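You operate a simulated robot arm through the tools that you are given. There is no shell and no other tool. Be economical: measure what you need, move in short steps, check, and stop when the job is done.

Carry out the task below with a simulated two-armed robot. There is one attempt and no reset: what you move stays moved.

Task
Put the blue sensor and the green air card in the green carry tray.

Only the result counts: the job must be done as asked and must still hold three seconds after the hand-in. Knocking over, shifting, dropping, spilling or breaking anything else fails it.

Robot
Two 7-joint arms with two-finger parallel grippers on one trunk, on a base that drives. Base frame: it is fixed to the floor where the robot stands at the start and does not move with it; the origin is under the middle of the robot, x ahead of it, y to its left, z up. Readings come in mm, degrees, newtons and seconds.
The left shoulder is at the start at [70, 133, 1245], the right one opposite. With the tool pointing down near the work surface each hand reaches from about 100 to 600 mm from the robot's upright axis, wherever it stands, measured 20 degrees to its own side. Places, roughly: green air card [-4000, 4250, 750]; green carry tray [-10500, -3500, 750]. Payload 1.57 kg a hand.
Tool frame (each hand has its own): the origin (TCP) lies between the finger pads and is the grasp point; the fingertips stand 30 mm ahead of it; z points along the fingers, y is the line along which they close. Largest opening 80 mm; finger width 17, thickness 12; the body of the gripper, 40 by 82 mm, starts 80 mm behind the TCP.
Orientation is told as [roll, pitch, yaw] about the base's x, y, z axes, in that order, counted from this pose: with the fingers straight down and closing along the base's y, the tool's x points along the base's -x, its y along +y and its z along -z.

Tools
- The arms move only by the tool step_arm. It takes "left_commands", "right_commands" or both (then of equal length, played together; a hand with none holds still); each is a list of rows, each a list of 7 numbers: the turn, a rotation vector about the base's x, y, z in degrees, then the shift along the base's x, y, z in cm, then the opening, from 0 (shut) to 1 (fully open). In form: [[ax, ay, az, tx, ty, tz, claw], ...]. A call has 1 to 8 rows; each row is the pose to reach, as a shift and turn from the pose commanded when the call began. Rows are played at 5 a second. More than 50 mm and 8.6 degrees between two rows, or a gripper value outside its range, and nothing of the call is played. A pose out of reach is approached as far as the arm can. The call stops where the force on the tool passes 40 N (or 10 N more than at its start, if that is more) or the arm is blocked; 0.2 s more then pass. The fingers move at their own pace (about 153 mm/s each) and stop on an object; they squeeze with about 43 N. The grip force told is the motor's: it shows also when the fingers shut on nothing. Time passes only in rows, and 0.2 s behind the last, so rows that repeat a pose let the fingers close. The reply holds the time, the measured pose of the TCP, the force on the tool along the base axes, the opening and the grip force, in the units named above and with some noise, with the torque about the TCP (base axes, N m) and any sound that the robot's microphone picked up, and new pictures: "views" is both (left out), scene, wrist or none (wrist: the cameras of the hands that moved).
- Cameras (640 x 400 px; columns grow to the right, rows downward): "scene" is now at [129.7, -33.2, 1467.7]; the picture's right is [-0.40, -0.92, 0.00], its down [-0.59, 0.26, -0.77] and it looks along [0.70, -0.31, -0.64] (base axes); focal length 250 px, centre (320, 200). "left" rides on the left gripper at [72, 7, -122] in its tool frame; the picture's right is [-0.09, 1.00, 0.00], its down [-0.84, -0.08, -0.54] and it looks along [-0.54, -0.05, 0.84] (tool axes); focal length 238 px, centre (320, 200). "right" rides on the right gripper at [72, -7, -122] in its tool frame; the picture's right is [0.09, 1.00, 0.00], its down [-0.84, 0.08, -0.54] and it looks along [-0.54, 0.05, 0.84] (tool axes); focal length 238 px, centre (320, 200). There is no depth. A picture from a camera that has moved, and an enlarged one, comes with that camera's place and axes in the base frame and with its lens.
- lift_body(by): slides the trunk up (or, below 0, down) by that many mm; the arms and the scene camera ride with it, the base frame stays. It gives what a move gives, with no picture.
- drive_base(legs): drives the robot by 1 to 6 legs, each [ahead, left, turn to the left] in mm, mm and degrees, along the robot's own axes; the way and the turn of a leg run together, so that a leg with both is an arc; at most 1500 mm and 180 degrees a leg. The arms and the cameras ride along, it lands a little off, and it stops where it bumps. It gives what a move gives, and a new picture of the scene camera.
- head_to(pan, tilt): turns the head with the scene camera to pan (to the left, within 86 degrees either way) and tilt (down, from -29 to 69), counted from straight ahead of the robot. It gives what a move gives, and a new picture of the scene camera.
- zoom(camera, box): a new picture of the part [left, top, right, bottom] of that camera's present view, enlarged. No time passes.
- hand_in(): hands the job in; it is judged then, once.

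Work in short steps. Places have to be worked out from the pictures, the camera data and where the tool is seen: move nearer, look again, correct. Check each grasp and each placing, and mend what went wrong. You have 120 turns and 260 pictures in all, those below and enlarged ones among them. Open the grippers and draw the arms clear of the work before you hand the job in, unless the task says otherwise; then end with one line.

The tools are called after "Emit:" as name(argument=value, ...) on one line, values as JSON. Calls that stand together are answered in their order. step_arm: Moves the arms, as the interface text tells. Its arguments: {"type":"object","properties":{"left_commands":{"type":"array"},"right_commands":{"type":"array"},"views":{"type":"string","enum":["both","scene","wrist","none"]}},"required":[]} The other tools are called the same way: lift_body (by) slides the trunk up or down; drive_base (legs) drives the base; head_to (pan, tilt) turns the head that bears the scene camera; zoom (camera, box) takes an enlarged picture of a part of a camera's view; hand_in () hands the job in.

At the start:

```text
t: 0.0
left_tcp_pos: [448.1, -39.9, 1131.5]
left_tcp_rot: [0.0, 0.1, -0.1]
left_contact_force: [0.2, -0.2, 0.0]
left_torque: [-0.02, 0.05, 0.01]
left_finger_gap: 80.0
left_grasp_force: 0.0
right_tcp_pos: [353.5, -408.9, 1186.5]
right_tcp_rot: [0.0, -0.1, 0.0]
right_contact_force: [0.1, 0.4, -0.2]
right_torque: [0.0, 0.0, -0.02]
right_finger_gap: 80.1
right_grasp_force: 0.0
trunk travel left (down, up): [-818.0, 122.0]
robot x, y, heading: [0.1, 1.1, 0.1]
head pan, tilt: [-23.6, 39.9]
```

scene: 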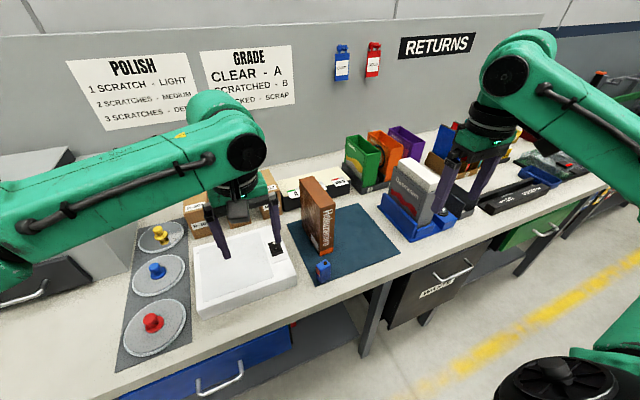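
right: 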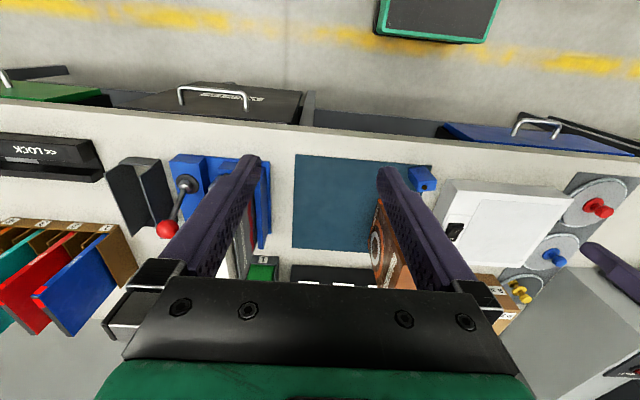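
left: 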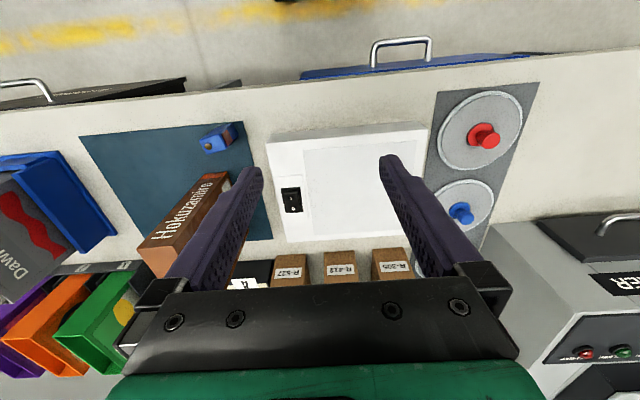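

The pictures show a small blue object at the mat's edge, possibly the sensor; I enlarge it.

Emit:
zoom(camera="scene", box=[260, 220, 400, 300])

Emit:
zoom(camera="left", box=[160, 100, 280, 175])

Emit:
zoom(camera="scene", box=[300, 20, 640, 220])

```text
4.57 times, centred on (330, 260) of scene
camera zoom: at [129.7, -33.2, 1467.7], right [-0.4, -0.92, 0.0], down [-0.59, 0.26, -0.77], along [0.7, -0.31, -0.64], focal length 1144 px, centre (274, -74)
```

zoom: 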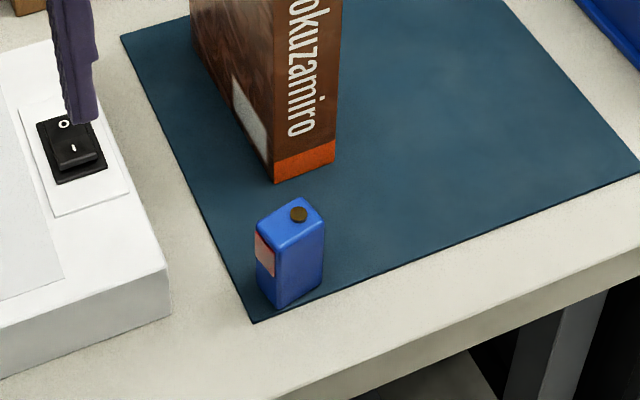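

```text
5.33 times, centred on (220, 138) of left
camera zoom: at [375.6, -34.0, 1252.9], right [0.09, 1.0, 0.0], down [0.84, -0.08, 0.54], along [0.54, -0.05, -0.84], focal length 1271 px, centre (853, 533)
```

zoom: 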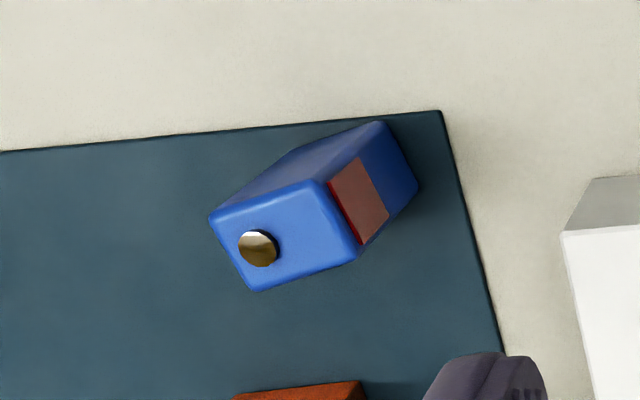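

```text
1.88 times, centred on (470, 120) of scene
camera zoom: at [129.7, -33.2, 1467.7], right [-0.4, -0.92, 0.0], down [-0.59, 0.26, -0.77], along [0.7, -0.31, -0.64], focal length 471 px, centre (38, 351)
```

zoom: 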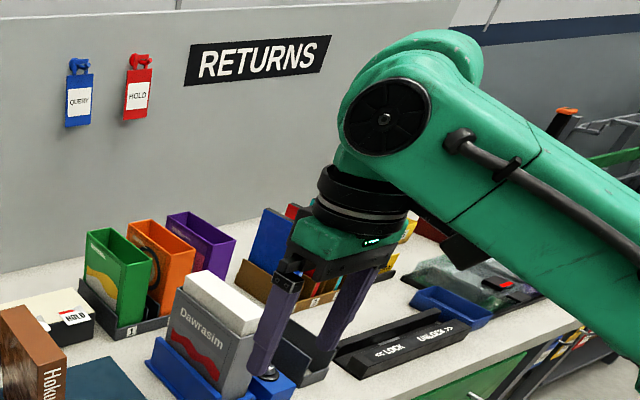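

The blue box with a button at about (480, -198), top z≈921, mat z≈868, long axis about 11° off y, must be the sensor. I move the left hand aside and bring the right hand above it with a narrowed opening.

Emit:
step_arm(left_commands=[[0, 0, 0, 0, 4.5, 0, 1], [0, 0, 0, 0, 9, 0, 1], [0, 0, 0, 0, 13.5, 0, 1], [0, 0, 0, 0, 18, 0, 1], [0, 0, 0, 0, 18, 0, 1], [0, 0, 0, 0, 18, 0, 1], [0, 0, 0, 0, 18, 0, 1]], right_commands=[[0, 0, 2, 2, 3.5, 0, 0.8], [0, 0, 4, 4, 7, 0, 0.8], [0, 0, 6, 6.3, 10.5, 0, 0.8], [0, 0, 8, 8.5, 14, 0, 0.8], [0, 0, 10, 10.5, 17.5, 0, 0.8], [0, 0, 11, 12.6, 21.1, 0, 0.8], [0, 0, 11, 12.6, 21.1, -4.5, 0.8]], views="wrist")

```text
t: 1.6
left_tcp_pos: [447.4, 141.9, 1133.5]
left_tcp_rot: [0.1, 0.0, 0.0]
left_contact_force: [-0.2, -0.2, 0.3]
left_torque: [-0.02, 0.01, 0.02]
left_finger_gap: 79.9
left_grasp_force: 0.0
right_tcp_pos: [478.8, -197.6, 1140.8]
right_tcp_rot: [0.1, 0.0, 11.2]
right_contact_force: [0.2, -0.1, -0.3]
right_torque: [0.01, -0.02, -0.02]
right_finger_gap: 64.0
right_grasp_force: 0.1
trunk travel left (down, up): [-818.0, 122.0]
robot x, y, heading: [-1.3, 0.5, 0.1]
head pan, tilt: [-23.6, 39.9]
camera right: at [409.6, -218.9, 1262.4], right [-0.28, 0.96, 0.0], down [0.81, 0.24, 0.54], along [0.52, 0.15, -0.84], focal length 238 px, centre (320, 200)
camera left: at [375.0, 148.9, 1254.7], right [0.09, 1.0, 0.0], down [0.84, -0.08, 0.54], along [0.54, -0.05, -0.84], focal length 238 px, centre (320, 200)
```

right: 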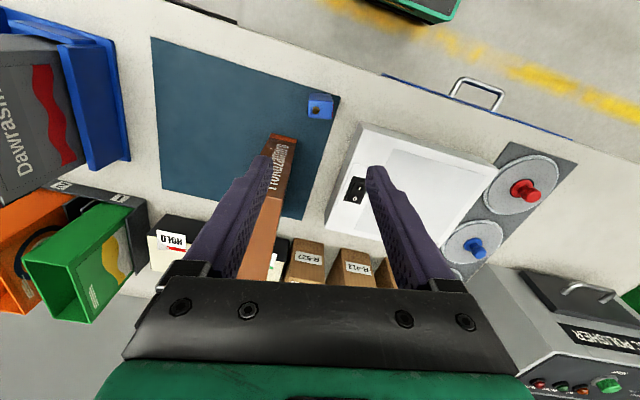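
left: 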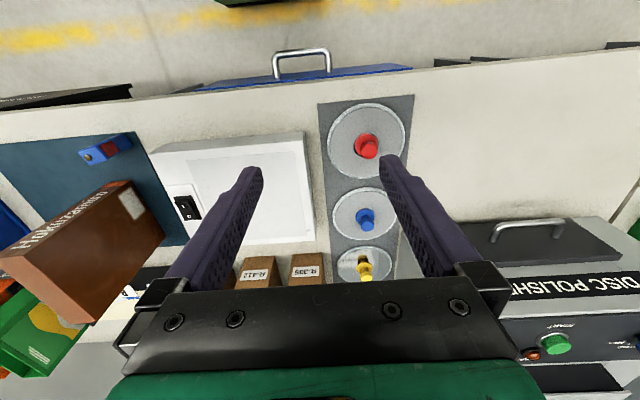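

Sensor confirmed near (480, -200). I zoom for its exact orientation before descending.

Emit:
zoom(camera="right", box=[280, 80, 360, 130])

```text
8.00 times, centred on (320, 105) of right
camera zoom: at [409.6, -218.9, 1262.4], right [-0.28, 0.96, 0.0], down [0.81, 0.24, 0.54], along [0.52, 0.15, -0.84], focal length 1907 px, centre (320, 960)
```

zoom: 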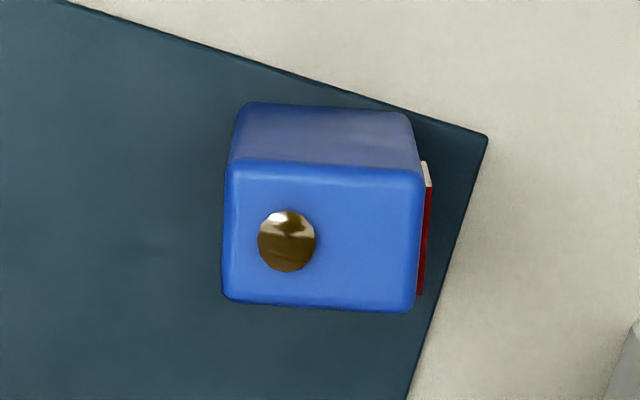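

The sensor's top centre is at (479, -200). I go down to TCP z≈908.

Emit:
step_arm(right_commands=[[0, 0, 1, 0, -0.2, -4.5, 0.75], [0, 0, 1, 0, -0.2, -9, 0.75], [0, 0, 1, 0, -0.2, -13.5, 0.75], [0, 0, 1, 0, -0.2, -17.5, 0.75], [0, 0, 1, 0, -0.2, -21, 0.75], [0, 0, 1, 0, -0.2, -23.3, 0.75]], views="both")

```text
t: 3.0
left_tcp_pos: [447.3, 143.2, 1132.4]
left_tcp_rot: [0.0, 0.0, 0.0]
left_contact_force: [-0.3, 0.2, -0.1]
left_torque: [0.02, 0.0, 0.01]
left_finger_gap: 80.0
left_grasp_force: 0.2
right_tcp_pos: [471.6, -200.6, 912.0]
right_tcp_rot: [0.0, 0.0, 11.9]
right_contact_force: [0.2, 0.4, -0.3]
right_torque: [0.01, -0.02, 0.0]
right_finger_gap: 60.0
right_grasp_force: 0.0
right hand out of reach, approached as far as the arm can: row 6
trunk travel left (down, up): [-818.0, 122.0]
robot x, y, heading: [1.1, -1.5, -0.1]
head pan, tilt: [-23.6, 39.9]
camera scene: at [129.7, -33.2, 1467.7], right [-0.4, -0.92, 0.0], down [-0.59, 0.26, -0.77], along [0.7, -0.31, -0.64], focal length 250 px, centre (320, 200)
camera right: at [403.7, -221.6, 1032.2], right [-0.3, 0.95, 0.0], down [0.8, 0.25, 0.54], along [0.52, 0.16, -0.84], focal length 238 px, centre (320, 200)
```

scene: 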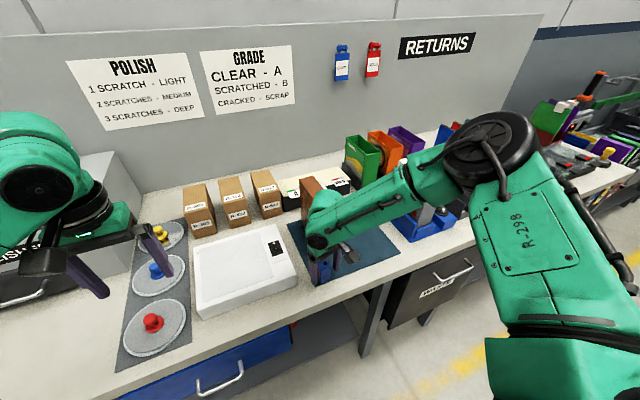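
right: 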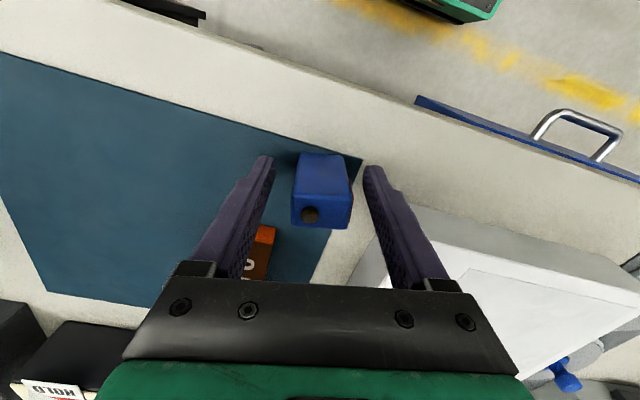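

The reach is a few mm short at this height. I raise the hand and lower the trunk instead.

Emit:
step_arm(right_commands=[[0, 0, 0, 0.4, 0, 5, 0.75], [0, 0, 0, 0.7, 0.1, 10, 0.75]], views="none")

Emit:
lift_body(by=-100)

```text
refused: row 1 steps farther than a row can; nothing moved
```

```text
t: 3.6
left_tcp_pos: [445.0, 141.2, 1110.5]
left_tcp_rot: [0.0, -0.1, 0.0]
left_contact_force: [0.3, -0.1, 0.6]
left_torque: [-0.01, 0.02, -0.02]
left_finger_gap: 80.1
left_grasp_force: 0.1
right_tcp_pos: [471.2, -199.0, 892.2]
right_tcp_rot: [-0.3, 0.0, 12.2]
right_contact_force: [-10.6, -2.0, 15.4]
right_torque: [0.42, 0.32, 0.2]
right_finger_gap: 60.2
right_grasp_force: 0.5
trunk travel left (down, up): [-796.0, 144.0]
robot x, y, heading: [-1.8, 2.9, -0.1]
head pan, tilt: [-23.6, 39.9]
stopped: the force on the tool passed its limit at 82 N (the readings are from after the stop); the commanded pose is now the measured one
```

The step was refused (too long), and the trunk lowering pressed the fingertips on the mat before stopping. I lift a little and look.

Emit:
step_arm(right_commands=[[0, 0, 0, 0.2, 0, 1.2, 0.75], [0, 0, 0, 0.7, 0, 1.2, 0.75]], views="both")

```text
t: 4.2
left_tcp_pos: [445.9, 142.7, 1109.5]
left_tcp_rot: [0.1, 0.1, 0.0]
left_contact_force: [0.1, 0.3, 0.2]
left_torque: [-0.02, 0.03, 0.02]
left_finger_gap: 80.1
left_grasp_force: 0.0
right_tcp_pos: [480.4, -200.3, 903.7]
right_tcp_rot: [-0.2, -0.1, 12.0]
right_contact_force: [-0.6, 0.5, 0.6]
right_torque: [-0.01, -0.01, -0.02]
right_finger_gap: 60.1
right_grasp_force: 0.0
trunk travel left (down, up): [-796.0, 144.0]
robot x, y, heading: [-2.0, 1.1, 0.0]
head pan, tilt: [-23.6, 39.9]
camera scene: at [129.3, -33.0, 1444.9], right [-0.4, -0.92, 0.0], down [-0.59, 0.26, -0.77], along [0.7, -0.31, -0.64], focal length 250 px, centre (320, 200)
camera right: at [411.2, -221.3, 1025.7], right [-0.3, 0.95, 0.0], down [0.8, 0.25, 0.54], along [0.52, 0.16, -0.84], focal length 238 px, centre (320, 200)
```

scene: 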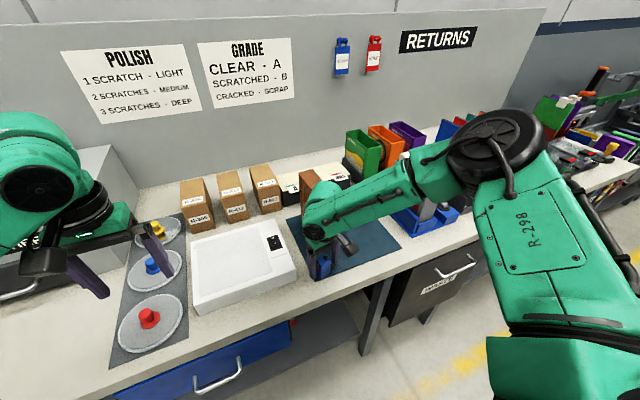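
right: 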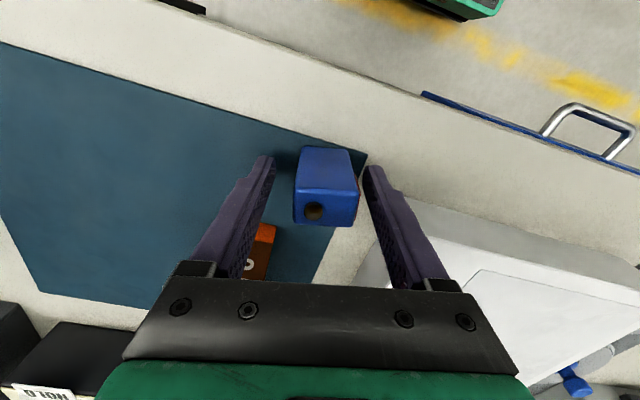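

The box sits between the fingers at the TCP. I close.

Emit:
step_arm(right_commands=[[0, 0, 0, 0, 0.2, 0, 0.5], [0, 0, 0, 0, 0.2, 0, 0.1], [0, 0, 0, 0, 0.2, 0, 0], [0, 0, 0, 0, 0.2, 0, 0]], views="wrist")

```text
t: 5.2
left_tcp_pos: [446.3, 142.4, 1110.8]
left_tcp_rot: [0.1, 0.2, 0.0]
left_contact_force: [0.4, 0.9, 0.7]
left_torque: [0.0, 0.03, -0.01]
left_finger_gap: 80.0
left_grasp_force: 0.1
right_tcp_pos: [481.1, -197.5, 903.7]
right_tcp_rot: [-0.1, 0.1, 12.0]
right_contact_force: [-0.7, -0.2, -0.4]
right_torque: [0.0, 0.03, 0.0]
right_finger_gap: 33.3
right_grasp_force: 40.9
trunk travel left (down, up): [-796.0, 144.0]
robot x, y, heading: [-1.7, 0.8, -0.1]
head pan, tilt: [-23.6, 39.9]
camera right: at [411.9, -219.9, 1024.9], right [-0.3, 0.95, 0.0], down [0.8, 0.25, 0.54], along [0.52, 0.16, -0.84], focal length 238 px, centre (320, 200)
```

right: 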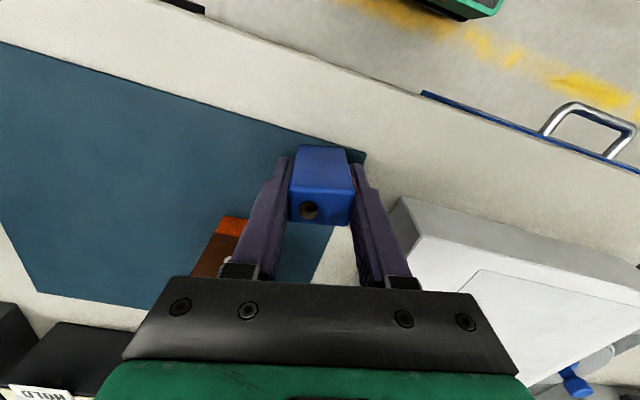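

Gripped at 33 mm. I lift, then draw both hands in for driving.

Emit:
step_arm(right_commands=[[0, 0, 0, 0, 0, 4.8, 0], [0, 0, 0, 0, 0, 9.6, 0], [0, 0, 0, 0, 0, 14.4, 0], [0, 0, 0, 0, 0, 19.2, 0], [0, 0, 0, -4.5, -1, 21, 0], [0, 0, -4, -9, -2, 21, 0], [0, 0, -8, -13.5, -4, 21, 0], [0, 0, -12, -18, -6, 21, 0]], left_commands=[[0, 0, 0, 0, 0, 0, 1], [0, 0, 0, 0, 0, 0, 1], [0, 0, 0, 0, 0, 0, 1], [0, 0, 0, 0, 0, 0, 1], [0, 0, 0, -4, 1, 1, 0.5], [0, 0, 0, -8, 2, 1, 0.5], [0, 0, 0, -12, 4, 1, 0.5], [0, 0, 0, -16, 6, 1, 0.5]], views="both")

```text
t: 7.0
left_tcp_pos: [314.5, 187.6, 1121.7]
left_tcp_rot: [0.0, 0.0, 0.0]
left_contact_force: [-0.6, -1.2, 0.8]
left_torque: [0.02, 0.0, -0.01]
left_finger_gap: 39.9
left_grasp_force: 0.2
left hand out of reach, approached as far as the arm can: row 8
right_tcp_pos: [300.9, -249.0, 1111.1]
right_tcp_rot: [-0.2, 1.5, 2.5]
right_contact_force: [-0.2, 0.1, -1.0]
right_torque: [-0.03, -0.02, 0.02]
right_finger_gap: 33.1
right_grasp_force: 41.2
right hand out of reach, approached as far as the arm can: row 8
trunk travel left (down, up): [-796.0, 144.0]
robot x, y, heading: [-1.6, 1.5, -0.2]
head pan, tilt: [-23.6, 39.9]
camera scene: at [126.0, -33.9, 1445.3], right [-0.4, -0.92, 0.0], down [-0.59, 0.26, -0.77], along [0.7, -0.31, -0.64], focal length 250 px, centre (320, 200)
camera right: at [233.1, -259.9, 1234.2], right [-0.13, 0.99, 0.0], down [0.85, 0.12, 0.52], along [0.52, 0.07, -0.85], focal length 238 px, centre (320, 200)
camera left: at [242.0, 195.2, 1243.3], right [0.09, 1.0, 0.0], down [0.84, -0.08, 0.54], along [0.54, -0.05, -0.84], focal length 238 px, centre (320, 200)
```

scene: 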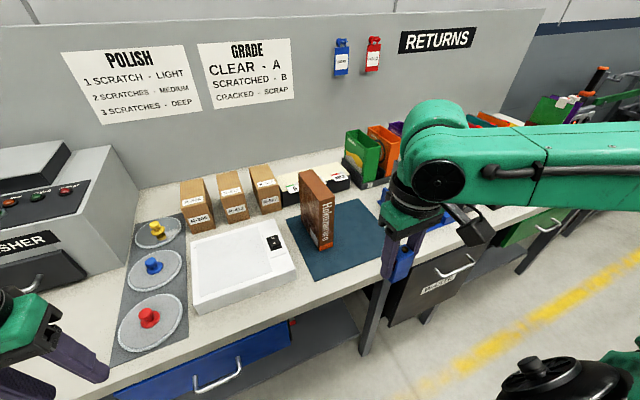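
right: 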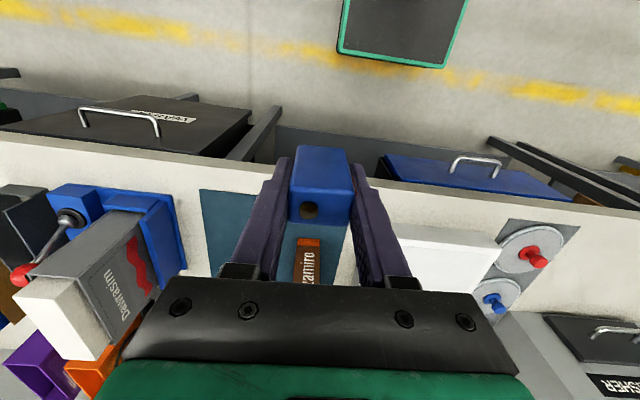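
left: 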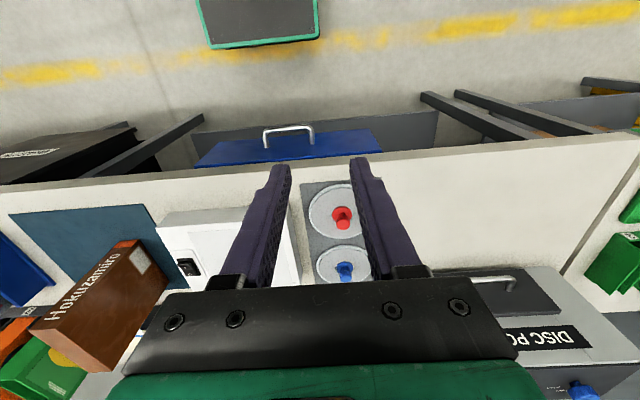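

The sensor is held. I look left and right with the head before driving.

Emit:
head_to(pan=80, tilt=12)

Emit:
head_to(pan=-80, tilt=12)

```text
t: 8.8
left_tcp_pos: [318.2, 188.5, 1121.0]
left_tcp_rot: [0.0, 0.1, -0.1]
left_contact_force: [0.1, 0.1, 1.1]
left_torque: [0.0, -0.02, -0.01]
left_finger_gap: 40.1
left_grasp_force: 0.0
right_tcp_pos: [304.5, -249.3, 1111.4]
right_tcp_rot: [-0.2, 1.5, 2.5]
right_contact_force: [0.4, 0.6, -1.0]
right_torque: [-0.04, 0.0, -0.01]
right_finger_gap: 33.6
right_grasp_force: 41.4
trunk travel left (down, up): [-796.0, 144.0]
robot x, y, heading: [1.4, 1.4, -0.0]
head pan, tilt: [80.0, 12.0]
camera scene: at [68.0, 92.6, 1489.2], right [0.98, -0.17, 0.0], down [-0.04, -0.2, -0.98], along [0.17, 0.96, -0.21], focal length 250 px, centre (320, 200)
```

scene: 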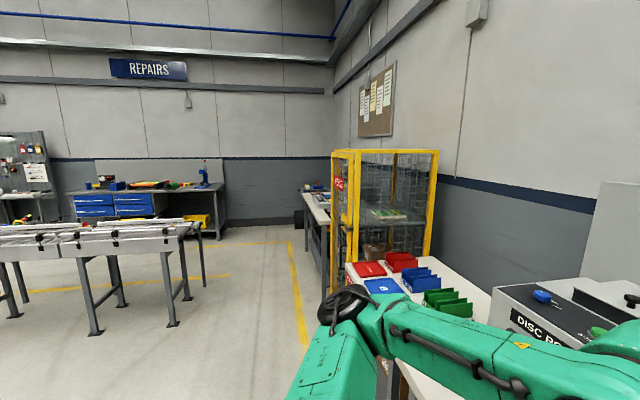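

```text
t: 11.2
left_tcp_pos: [316.6, 189.7, 1121.4]
left_tcp_rot: [-0.1, 0.1, -0.1]
left_contact_force: [0.5, -0.1, -0.1]
left_torque: [0.0, -0.03, -0.01]
left_finger_gap: 40.1
left_grasp_force: 0.0
right_tcp_pos: [305.4, -249.5, 1111.1]
right_tcp_rot: [-0.2, 1.5, 2.4]
right_contact_force: [0.0, 0.6, -1.0]
right_torque: [0.01, -0.01, 0.04]
right_finger_gap: 33.0
right_grasp_force: 41.2
trunk travel left (down, up): [-796.0, 144.0]
robot x, y, heading: [-1.6, -0.2, 0.1]
head pan, tilt: [-80.0, 12.0]
camera scene: at [67.9, -91.0, 1489.2], right [-0.98, -0.17, 0.0], down [-0.04, 0.2, -0.98], along [0.17, -0.96, -0.21], focal length 250 px, centre (320, 200)
```

scene: 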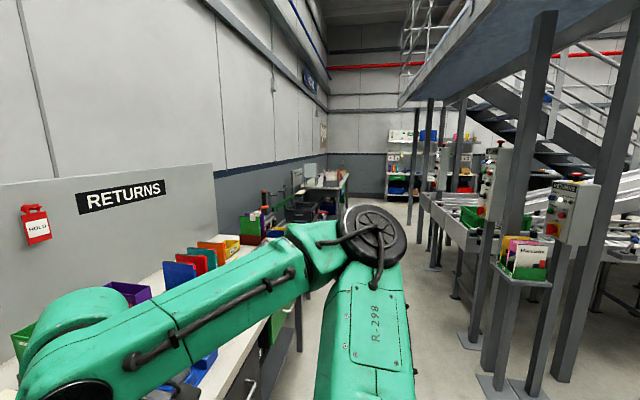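

The aisle is along y; the card is behind-left past the conveyor end and the tray is far behind-right. I back off 250 mm and turn left to look.

Emit:
head_to(pan=0, tilt=15)

Emit:
drive_base(legs=[[-250, 0, 0], [0, 0, 90]])

```text
t: 12.8
left_tcp_pos: [317.5, 188.9, 1120.4]
left_tcp_rot: [0.1, 0.1, 0.1]
left_contact_force: [-0.1, -0.1, 0.6]
left_torque: [0.02, -0.03, 0.01]
left_finger_gap: 39.9
left_grasp_force: 0.1
right_tcp_pos: [306.1, -250.8, 1112.1]
right_tcp_rot: [-0.3, 1.5, 2.4]
right_contact_force: [-0.4, 0.5, -0.5]
right_torque: [-0.02, -0.05, -0.02]
right_finger_gap: 33.3
right_grasp_force: 40.7
trunk travel left (down, up): [-796.0, 144.0]
robot x, y, heading: [2.3, -3.4, -0.2]
head pan, tilt: [0.0, 15.0]
camera scene: at [145.2, 0.7, 1484.3], right [0.0, -1.0, 0.0], down [-0.26, 0.0, -0.97], along [0.97, 0.0, -0.26], focal length 250 px, centre (320, 200)
```

scene: 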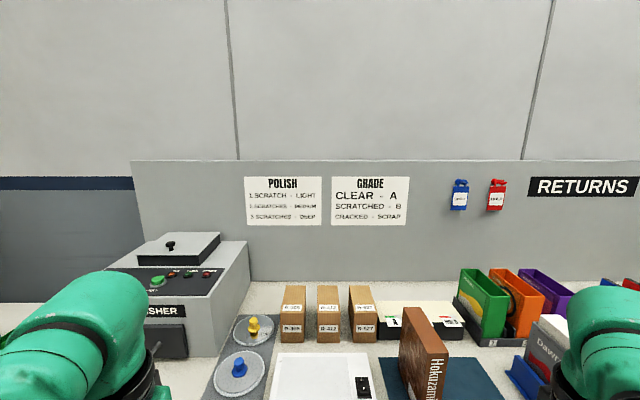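

```text
t: 18.4
left_tcp_pos: [-436.9, 315.7, 1120.4]
left_tcp_rot: [0.0, 0.2, 90.2]
left_contact_force: [0.1, -0.3, 0.1]
left_torque: [0.0, -0.02, -0.06]
left_finger_gap: 40.0
left_grasp_force: 0.0
right_tcp_pos: [2.4, 306.8, 1111.5]
right_tcp_rot: [0.0, 1.5, 92.8]
right_contact_force: [0.8, 0.6, -1.1]
right_torque: [0.01, 0.01, -0.02]
right_finger_gap: 33.4
right_grasp_force: 41.3
trunk travel left (down, up): [-796.0, 144.0]
robot x, y, heading: [-245.0, 5.0, 90.2]
head pan, tilt: [0.0, 15.0]
camera scene: at [-245.4, 144.3, 1484.3], right [1.0, 0.0, 0.0], down [0.0, -0.26, -0.97], along [0.0, 0.97, -0.26], focal length 250 px, centre (320, 200)
```

scene: 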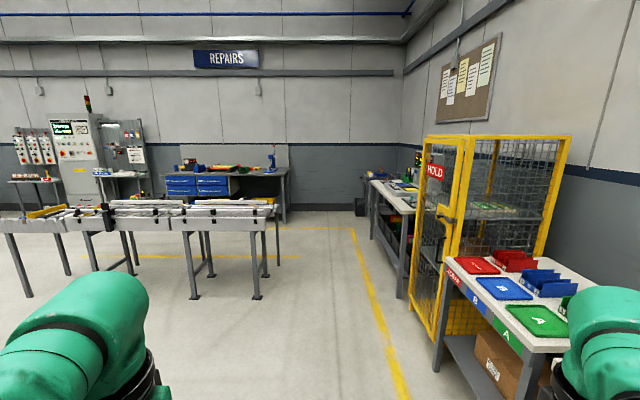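

The card should project near pixel (95,180), the small table by the control cabinet. I zoom there.

Emit:
zoom(camera="scene", box=[0, 90, 320, 290])

Emit:
head_to(pan=70, tilt=15)

```text
2.00 times, centred on (160, 190) of scene
camera zoom: at [-245.4, 144.3, 1484.3], right [1.0, 0.0, 0.0], down [0.0, -0.26, -0.97], along [0.0, 0.97, -0.26], focal length 500 px, centre (640, 220)
```

zoom: 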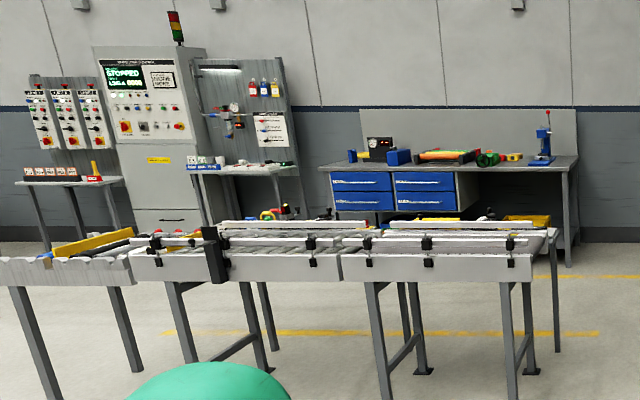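

```text
t: 19.8
left_tcp_pos: [-438.0, 315.9, 1120.6]
left_tcp_rot: [0.0, 0.1, 90.3]
left_contact_force: [0.2, 0.3, 1.3]
left_torque: [0.0, 0.0, -0.02]
left_finger_gap: 39.9
left_grasp_force: 0.0
right_tcp_pos: [1.6, 306.4, 1111.8]
right_tcp_rot: [-0.2, 1.5, 92.8]
right_contact_force: [-0.2, -0.2, -0.3]
right_torque: [0.05, 0.0, -0.01]
right_finger_gap: 33.0
right_grasp_force: 40.7
trunk travel left (down, up): [-796.0, 144.0]
robot x, y, heading: [-247.9, -1.9, 90.4]
head pan, tilt: [70.0, 15.0]
camera scene: at [-333.1, 82.5, 1484.3], right [0.34, 0.94, 0.0], down [0.24, -0.09, -0.97], along [-0.91, 0.33, -0.26], focal length 250 px, centre (320, 200)
```

scene: 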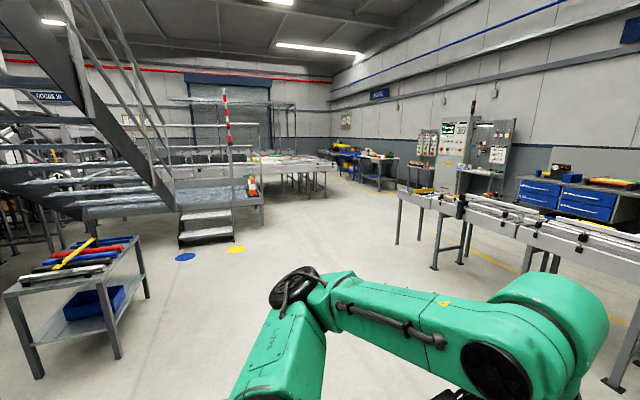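

There is free floor toward -x. I drive to about (-3800, 1200), keeping clear of the conveyor, then turn to face +y.

Emit:
drive_base(legs=[[0, 0, 71], [1250, 0, 0], [1250, 0, 0], [1250, 0, 0], [0, 0, -71]])

Emit:
head_to(pan=0, tilt=20)

```text
t: 44.0
left_tcp_pos: [-3883.5, 1724.7, 1121.0]
left_tcp_rot: [0.0, 0.1, 86.4]
left_contact_force: [-0.1, -0.1, 0.0]
left_torque: [-0.01, -0.01, 0.06]
left_finger_gap: 40.1
left_grasp_force: 0.0
right_tcp_pos: [-3447.4, 1686.1, 1110.3]
right_tcp_rot: [-0.2, 1.5, 89.0]
right_contact_force: [-0.1, -0.1, -0.5]
right_torque: [0.03, 0.01, 0.01]
right_finger_gap: 33.5
right_grasp_force: 41.2
trunk travel left (down, up): [-796.0, 144.0]
robot x, y, heading: [-3710.0, 1396.1, 86.3]
head pan, tilt: [70.0, 15.0]
camera scene: at [-3795.8, 1485.3, 1484.3], right [0.4, 0.92, 0.0], down [0.24, -0.1, -0.97], along [-0.89, 0.39, -0.26], focal length 250 px, centre (320, 200)
```

scene: 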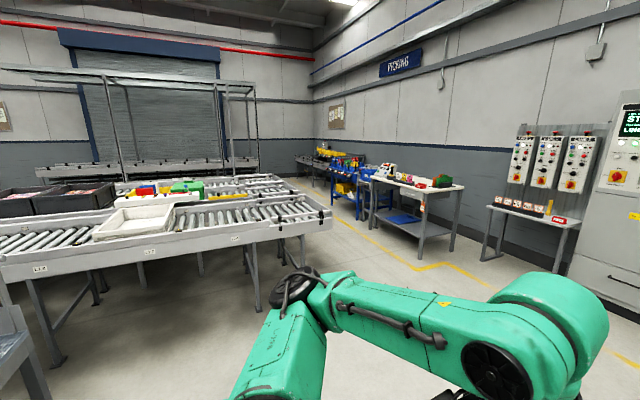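

```text
t: 45.4
left_tcp_pos: [-3884.6, 1725.3, 1120.9]
left_tcp_rot: [-0.1, 0.1, 86.5]
left_contact_force: [-0.3, 0.4, -0.4]
left_torque: [0.02, 0.02, -0.05]
left_finger_gap: 40.1
left_grasp_force: 0.1
right_tcp_pos: [-3447.7, 1685.8, 1110.8]
right_tcp_rot: [-0.2, 1.4, 88.9]
right_contact_force: [-0.3, -0.3, -1.1]
right_torque: [0.02, 0.02, 0.02]
right_finger_gap: 33.2
right_grasp_force: 41.1
trunk travel left (down, up): [-796.0, 144.0]
robot x, y, heading: [-3714.9, 1392.4, 86.7]
head pan, tilt: [0.0, 20.0]
camera scene: at [-3704.3, 1541.0, 1476.2], right [1.0, -0.06, 0.0], down [-0.02, -0.34, -0.94], along [0.06, 0.94, -0.34], focal length 250 px, centre (320, 200)
```

scene: 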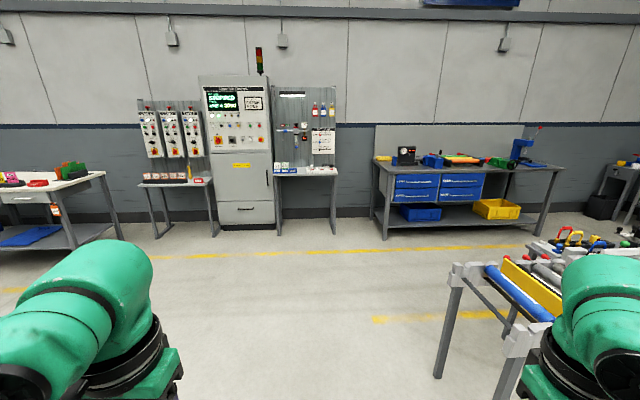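

The small table with the cards is at pixel (300,172). Zoom to see the cards.

Emit:
zoom(camera="scene", box=[260, 80, 356, 190])

Emit:
zoom(camera="scene", box=[264, 150, 344, 200])

```text
3.64 times, centred on (308, 135) of scene
camera zoom: at [-3704.3, 1541.0, 1476.2], right [1.0, -0.06, 0.0], down [-0.02, -0.34, -0.94], along [0.06, 0.94, -0.34], focal length 910 px, centre (364, 436)
```

zoom: 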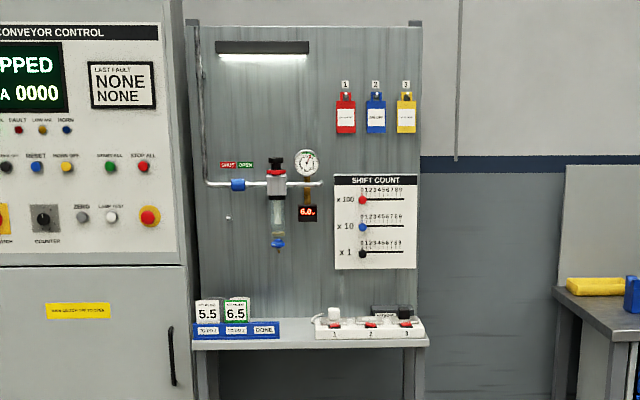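

```text
8.00 times, centred on (304, 175) of scene
camera zoom: at [-3704.3, 1541.0, 1476.2], right [1.0, -0.06, 0.0], down [-0.02, -0.34, -0.94], along [0.06, 0.94, -0.34], focal length 2002 px, centre (448, 400)
```

zoom: 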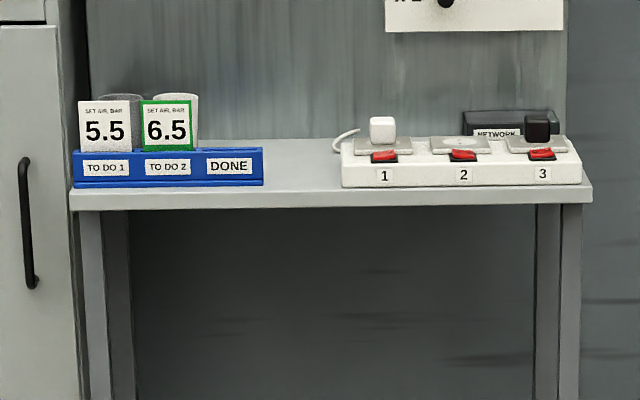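

The green-bordered "6.5" card stands in the TO DO 2 slot, near (-3910, 4250). I drive closer.

Emit:
drive_base(legs=[[0, 0, 3.5], [1000, 30, 0], [900, 0, 0]])

Emit:
head_to(pan=10, tilt=35)

```text
t: 55.4
left_tcp_pos: [-3937.4, 3618.3, 1121.0]
left_tcp_rot: [0.0, 0.1, 89.5]
left_contact_force: [-1.0, 0.4, -0.6]
left_torque: [-0.01, 0.03, -0.02]
left_finger_gap: 39.9
left_grasp_force: 0.1
right_tcp_pos: [-3498.0, 3602.4, 1111.7]
right_tcp_rot: [-0.2, 1.4, 91.8]
right_contact_force: [-0.9, 0.6, -1.3]
right_torque: [0.02, -0.01, -0.04]
right_finger_gap: 33.2
right_grasp_force: 41.2
trunk travel left (down, up): [-796.0, 144.0]
robot x, y, heading: [-3750.0, 3302.4, 89.3]
head pan, tilt: [0.0, 20.0]
camera scene: at [-3747.7, 3443.1, 1476.3], right [1.0, -0.01, 0.0], down [0.0, -0.34, -0.94], along [0.01, 0.94, -0.34], focal length 250 px, centre (320, 200)
```

scene: 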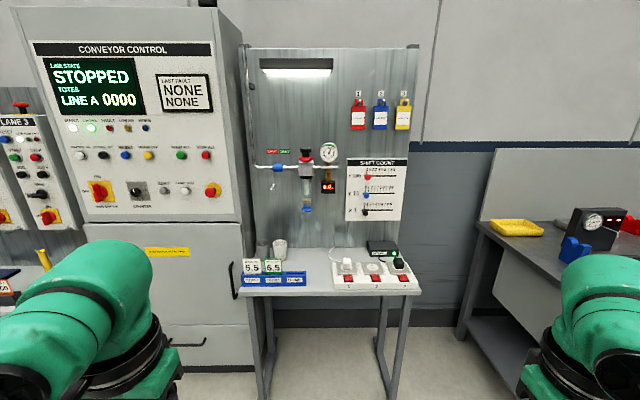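

```text
t: 56.1
left_tcp_pos: [-3937.1, 3618.6, 1120.9]
left_tcp_rot: [0.0, 0.1, 89.4]
left_contact_force: [-0.8, 0.0, -0.3]
left_torque: [0.0, 0.02, 0.0]
left_finger_gap: 40.1
left_grasp_force: 0.2
right_tcp_pos: [-3498.7, 3603.1, 1110.5]
right_tcp_rot: [-0.1, 1.5, 91.9]
right_contact_force: [1.1, -0.3, -0.8]
right_torque: [-0.05, -0.03, 0.01]
right_finger_gap: 33.0
right_grasp_force: 41.5
trunk travel left (down, up): [-796.0, 144.0]
robot x, y, heading: [-3748.7, 3299.0, 89.6]
head pan, tilt: [10.0, 35.0]
camera scene: at [-3763.0, 3438.0, 1452.4], right [0.99, 0.16, 0.0], down [0.09, -0.57, -0.82], along [-0.13, 0.81, -0.57], focal length 250 px, centre (320, 200)
```

scene: 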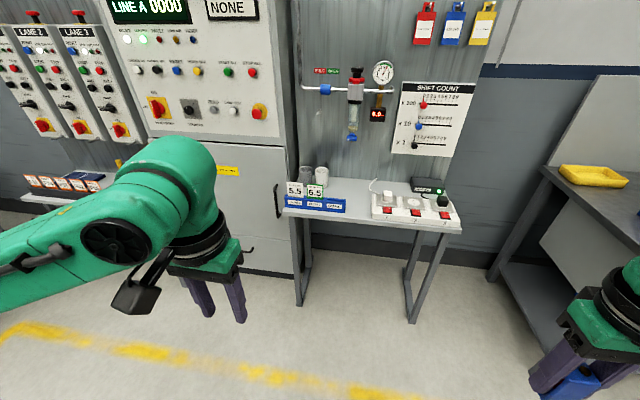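

Triangulation puts the card at about (-3920, 4287, 894). I drive 450 mm closer and look down at it.

Emit:
drive_base(legs=[[450, 0, 0.5]])

Emit:
head_to(pan=18, tilt=50)

```text
t: 58.8
left_tcp_pos: [-3934.3, 4062.5, 1120.8]
left_tcp_rot: [0.0, 0.0, 89.5]
left_contact_force: [0.7, -0.2, -0.2]
left_torque: [0.04, -0.01, -0.01]
left_finger_gap: 40.2
left_grasp_force: 0.0
right_tcp_pos: [-3495.0, 4046.7, 1111.7]
right_tcp_rot: [-0.2, 1.4, 92.0]
right_contact_force: [0.2, -0.7, 0.2]
right_torque: [0.0, 0.02, 0.0]
right_finger_gap: 33.3
right_grasp_force: 40.6
trunk travel left (down, up): [-796.0, 144.0]
robot x, y, heading: [-3743.2, 3745.7, 89.5]
head pan, tilt: [10.0, 35.0]
camera scene: at [-3759.6, 3881.4, 1452.5], right [0.99, 0.17, 0.0], down [0.1, -0.56, -0.82], along [-0.14, 0.81, -0.57], focal length 250 px, centre (320, 200)
```

scene: 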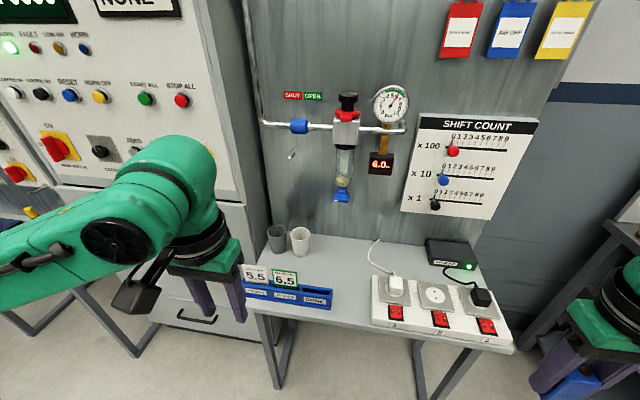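

```text
t: 59.6
left_tcp_pos: [-3934.1, 4064.2, 1120.7]
left_tcp_rot: [0.0, 0.0, 89.6]
left_contact_force: [-0.6, 0.0, -0.6]
left_torque: [-0.01, -0.01, -0.01]
left_finger_gap: 39.7
left_grasp_force: 0.1
right_tcp_pos: [-3495.6, 4047.6, 1110.8]
right_tcp_rot: [-0.3, 1.5, 92.0]
right_contact_force: [0.4, -0.5, -0.3]
right_torque: [0.03, 0.0, -0.01]
right_finger_gap: 33.2
right_grasp_force: 41.3
trunk travel left (down, up): [-796.0, 144.0]
robot x, y, heading: [-3745.1, 3745.7, 89.6]
head pan, tilt: [18.0, 50.0]
camera scene: at [-3768.1, 3870.0, 1430.6], right [0.95, 0.3, 0.0], down [0.23, -0.73, -0.64], along [-0.19, 0.61, -0.77], focal length 250 px, centre (320, 200)
```

scene: 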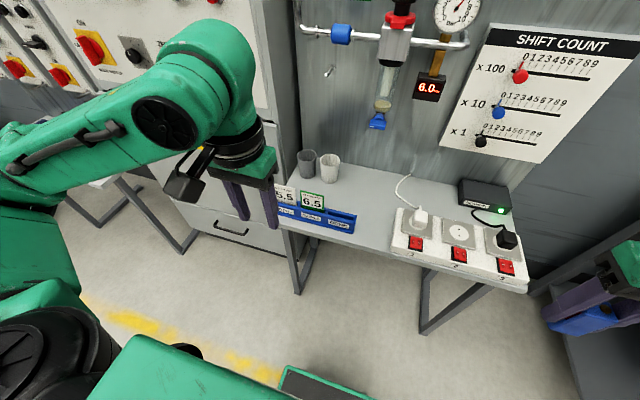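

The cups stand well behind the card holder. Zooming for detail.

Emit:
zoom(camera="scene", box=[262, 140, 374, 240])

Emit:
zoom(camera="left", box=[0, 0, 640, 400])

```text
4.00 times, centred on (318, 190) of scene
camera zoom: at [-3768.1, 3870.0, 1430.6], right [0.95, 0.3, 0.0], down [0.23, -0.73, -0.64], along [-0.19, 0.61, -0.77], focal length 1001 px, centre (328, 240)
```

zoom: 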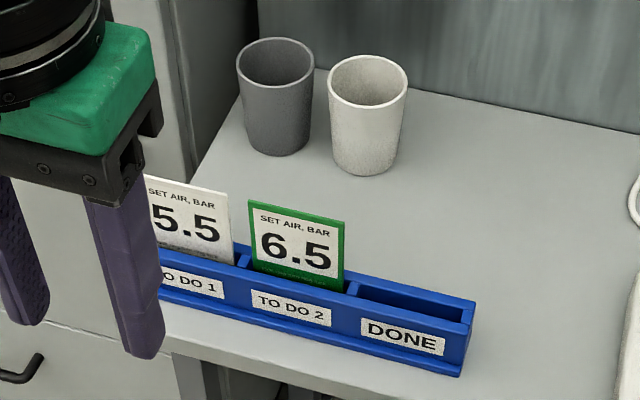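

```text
1.00 times, centred on (320, 200) of left (not enlarged: the box is as wide or as high as the picture)
camera zoom: at [-3941.4, 3992.2, 1242.5], right [-0.99, 0.1, 0.0], down [0.08, 0.84, 0.54], along [0.05, 0.54, -0.84], focal length 238 px, centre (320, 200)
```

zoom: 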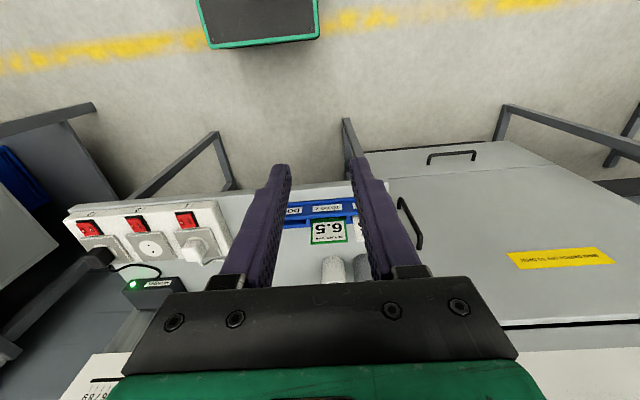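

I zoom the left wrist camera on the card for precise triangulation.

Emit:
zoom(camera="left", box=[270, 190, 382, 260])

```text
5.71 times, centred on (326, 225) of left
camera zoom: at [-3941.4, 3992.2, 1242.5], right [-0.99, 0.1, 0.0], down [0.08, 0.84, 0.54], along [0.05, 0.54, -0.84], focal length 1362 px, centre (286, 57)
```

zoom: 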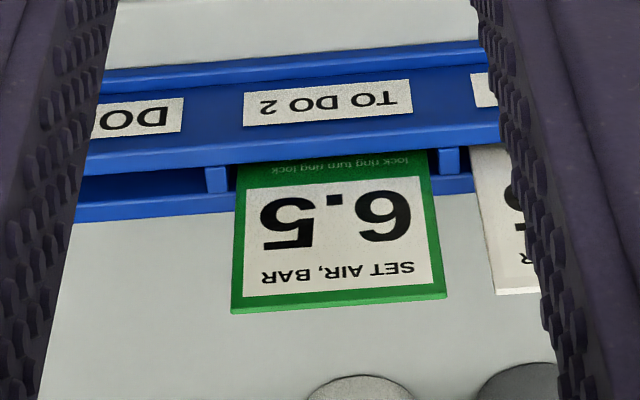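

Card top edge runs x -3966…-3893 at y≈4313, z≈898, vertical, with the holder's top at about 820. I'll grip it across its thickness from above; first I drive 70 mm nearer for reach.

Emit:
drive_base(legs=[[70, 0, 0]])

Emit:
step_arm(left_commands=[[0, 0, 8, 0, 0, 0, 0.6], [0, 0, 16, 0, 0, 0, 0.6], [0, 0, 24, 0, 0, 0, 0.6], [0, 0, 32, 0, 0, 0, 0.6], [0, 0, 40, 0, 0, 0, 0.6], [0, 0, 48, 0, 0, 0, 0.6]], views="scene")

```text
t: 60.6
left_tcp_pos: [-3933.3, 4128.3, 1123.0]
left_tcp_rot: [0.0, -0.2, 89.6]
left_contact_force: [0.3, 0.1, 0.5]
left_torque: [0.0, -0.02, 0.03]
left_finger_gap: 39.8
left_grasp_force: 0.1
right_tcp_pos: [-3495.7, 4111.5, 1113.1]
right_tcp_rot: [-0.2, 1.2, 92.1]
right_contact_force: [0.3, 0.0, -0.2]
right_torque: [0.06, 0.0, 0.0]
right_finger_gap: 33.1
right_grasp_force: 40.7
trunk travel left (down, up): [-796.0, 144.0]
robot x, y, heading: [-3744.7, 3812.3, 89.3]
head pan, tilt: [18.0, 50.0]
camera scene: at [-3767.6, 3931.6, 1431.2], right [0.95, 0.3, 0.0], down [0.23, -0.73, -0.65], along [-0.19, 0.62, -0.76], focal length 250 px, centre (320, 200)
```

scene: 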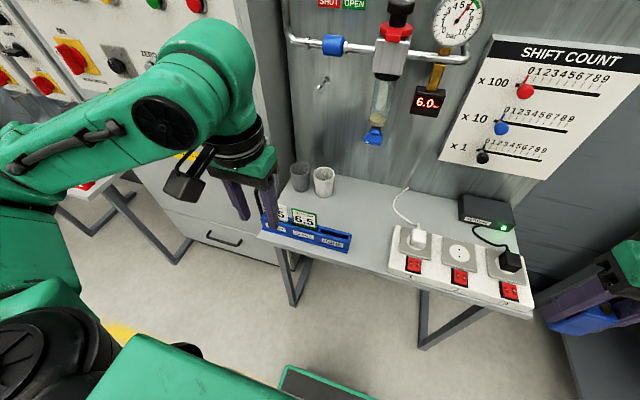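

```text
t: 62.0
left_tcp_pos: [-3933.2, 4133.5, 1120.7]
left_tcp_rot: [0.0, 0.1, 137.8]
left_contact_force: [-0.8, 0.7, -0.4]
left_torque: [0.01, 0.0, -0.01]
left_finger_gap: 48.0
left_grasp_force: 0.0
right_tcp_pos: [-3494.5, 4116.9, 1111.5]
right_tcp_rot: [-0.2, 1.5, 92.1]
right_contact_force: [-0.6, -0.3, 0.2]
right_torque: [-0.01, 0.0, 0.05]
right_finger_gap: 33.3
right_grasp_force: 41.2
trunk travel left (down, up): [-796.0, 144.0]
robot x, y, heading: [-3748.7, 3813.2, 89.6]
head pan, tilt: [18.0, 50.0]
camera scene: at [-3767.6, 3938.7, 1430.5], right [0.95, 0.3, 0.0], down [0.23, -0.73, -0.64], along [-0.19, 0.61, -0.77], focal length 250 px, centre (320, 200)
```

scene: 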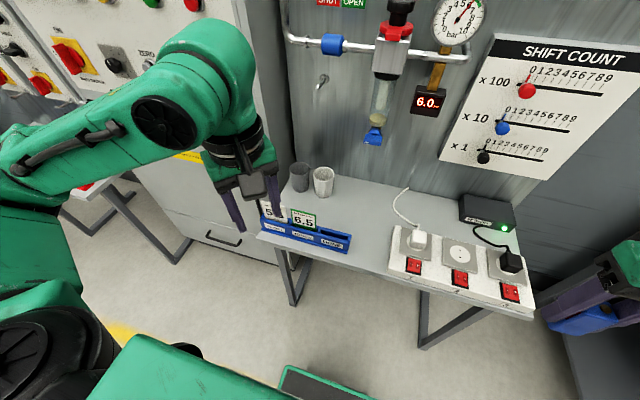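

The turn works. I finish turning to 180° and move forward above the card.

Emit:
step_arm(left_commands=[[0, 0, 8, 0, 2, 0, 0.6], [0, 0, 16, 0, 5, 0, 0.6], [0, 0, 24, 0, 8, 0, 0.6], [0, 0, 32, 0, 11, 0, 0.6], [0, 0, 40, 0, 14, 0, 0.6], [0, 0, 42.2, 0, 17.5, -3, 0.6], [0, 0, 42.2, 0, 17.5, -7.5, 0.6]], views="both")

```text
t: 63.6
left_tcp_pos: [-3936.3, 4310.4, 1043.5]
left_tcp_rot: [0.0, 0.1, 179.8]
left_contact_force: [-1.2, 0.5, 1.1]
left_torque: [0.0, -0.04, 0.0]
left_finger_gap: 48.1
left_grasp_force: 0.1
right_tcp_pos: [-3494.9, 4116.8, 1111.1]
right_tcp_rot: [-0.3, 1.5, 92.1]
right_contact_force: [0.0, -0.7, -0.4]
right_torque: [0.02, 0.0, 0.02]
right_finger_gap: 33.2
right_grasp_force: 41.3
trunk travel left (down, up): [-796.0, 144.0]
robot x, y, heading: [-3744.0, 3810.0, 89.8]
head pan, tilt: [18.0, 50.0]
camera scene: at [-3768.5, 3938.5, 1430.6], right [0.95, 0.3, 0.0], down [0.23, -0.73, -0.64], along [-0.19, 0.61, -0.77], focal length 250 px, centre (320, 200)
camera left: at [-3863.9, 4303.6, 1165.5], right [-0.1, -1.0, 0.0], down [-0.84, 0.08, 0.54], along [-0.54, 0.05, -0.84], focal length 238 px, centre (320, 200)
```

scene: 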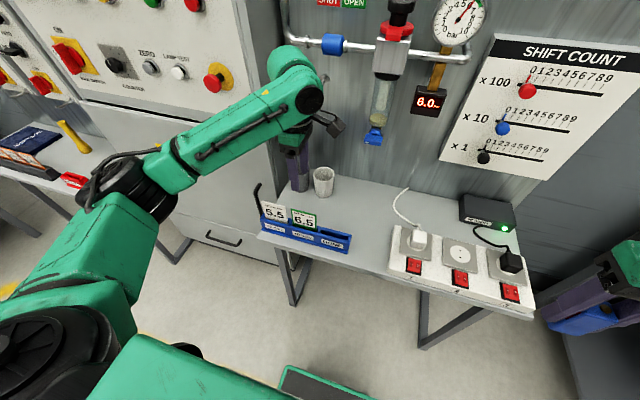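
left: 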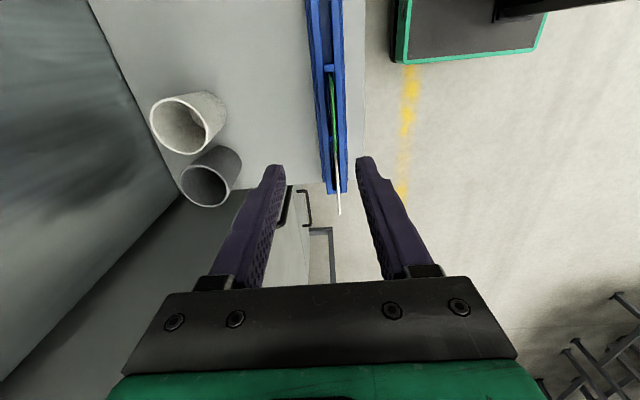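

The card shows edge-on near column 333. Zoom to measure it.

Emit:
zoom(camera="left", box=[260, 50, 420, 220])

Emit:
zoom(camera="scene", box=[240, 170, 370, 260])

```text
2.35 times, centred on (340, 135) of left
camera zoom: at [-3863.9, 4303.6, 1165.5], right [-0.1, -1.0, 0.0], down [-0.84, 0.08, 0.54], along [-0.54, 0.05, -0.84], focal length 561 px, centre (273, 353)
```

zoom: 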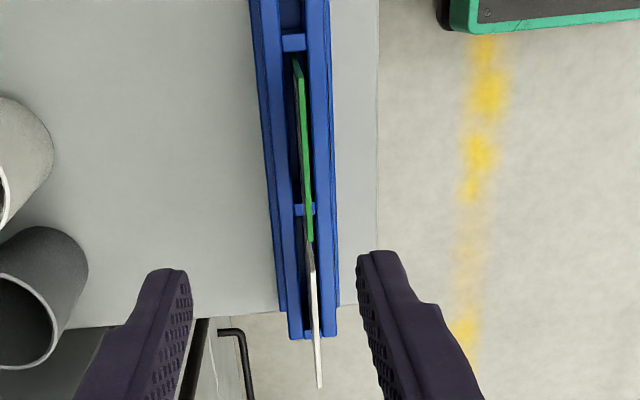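

```text
4.44 times, centred on (305, 215) of scene
camera zoom: at [-3768.5, 3938.5, 1430.6], right [0.95, 0.3, 0.0], down [0.23, -0.73, -0.64], along [-0.19, 0.61, -0.77], focal length 1112 px, centre (387, 133)
```

zoom: 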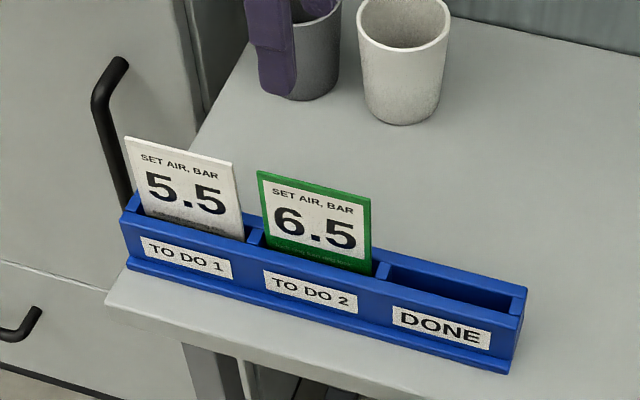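

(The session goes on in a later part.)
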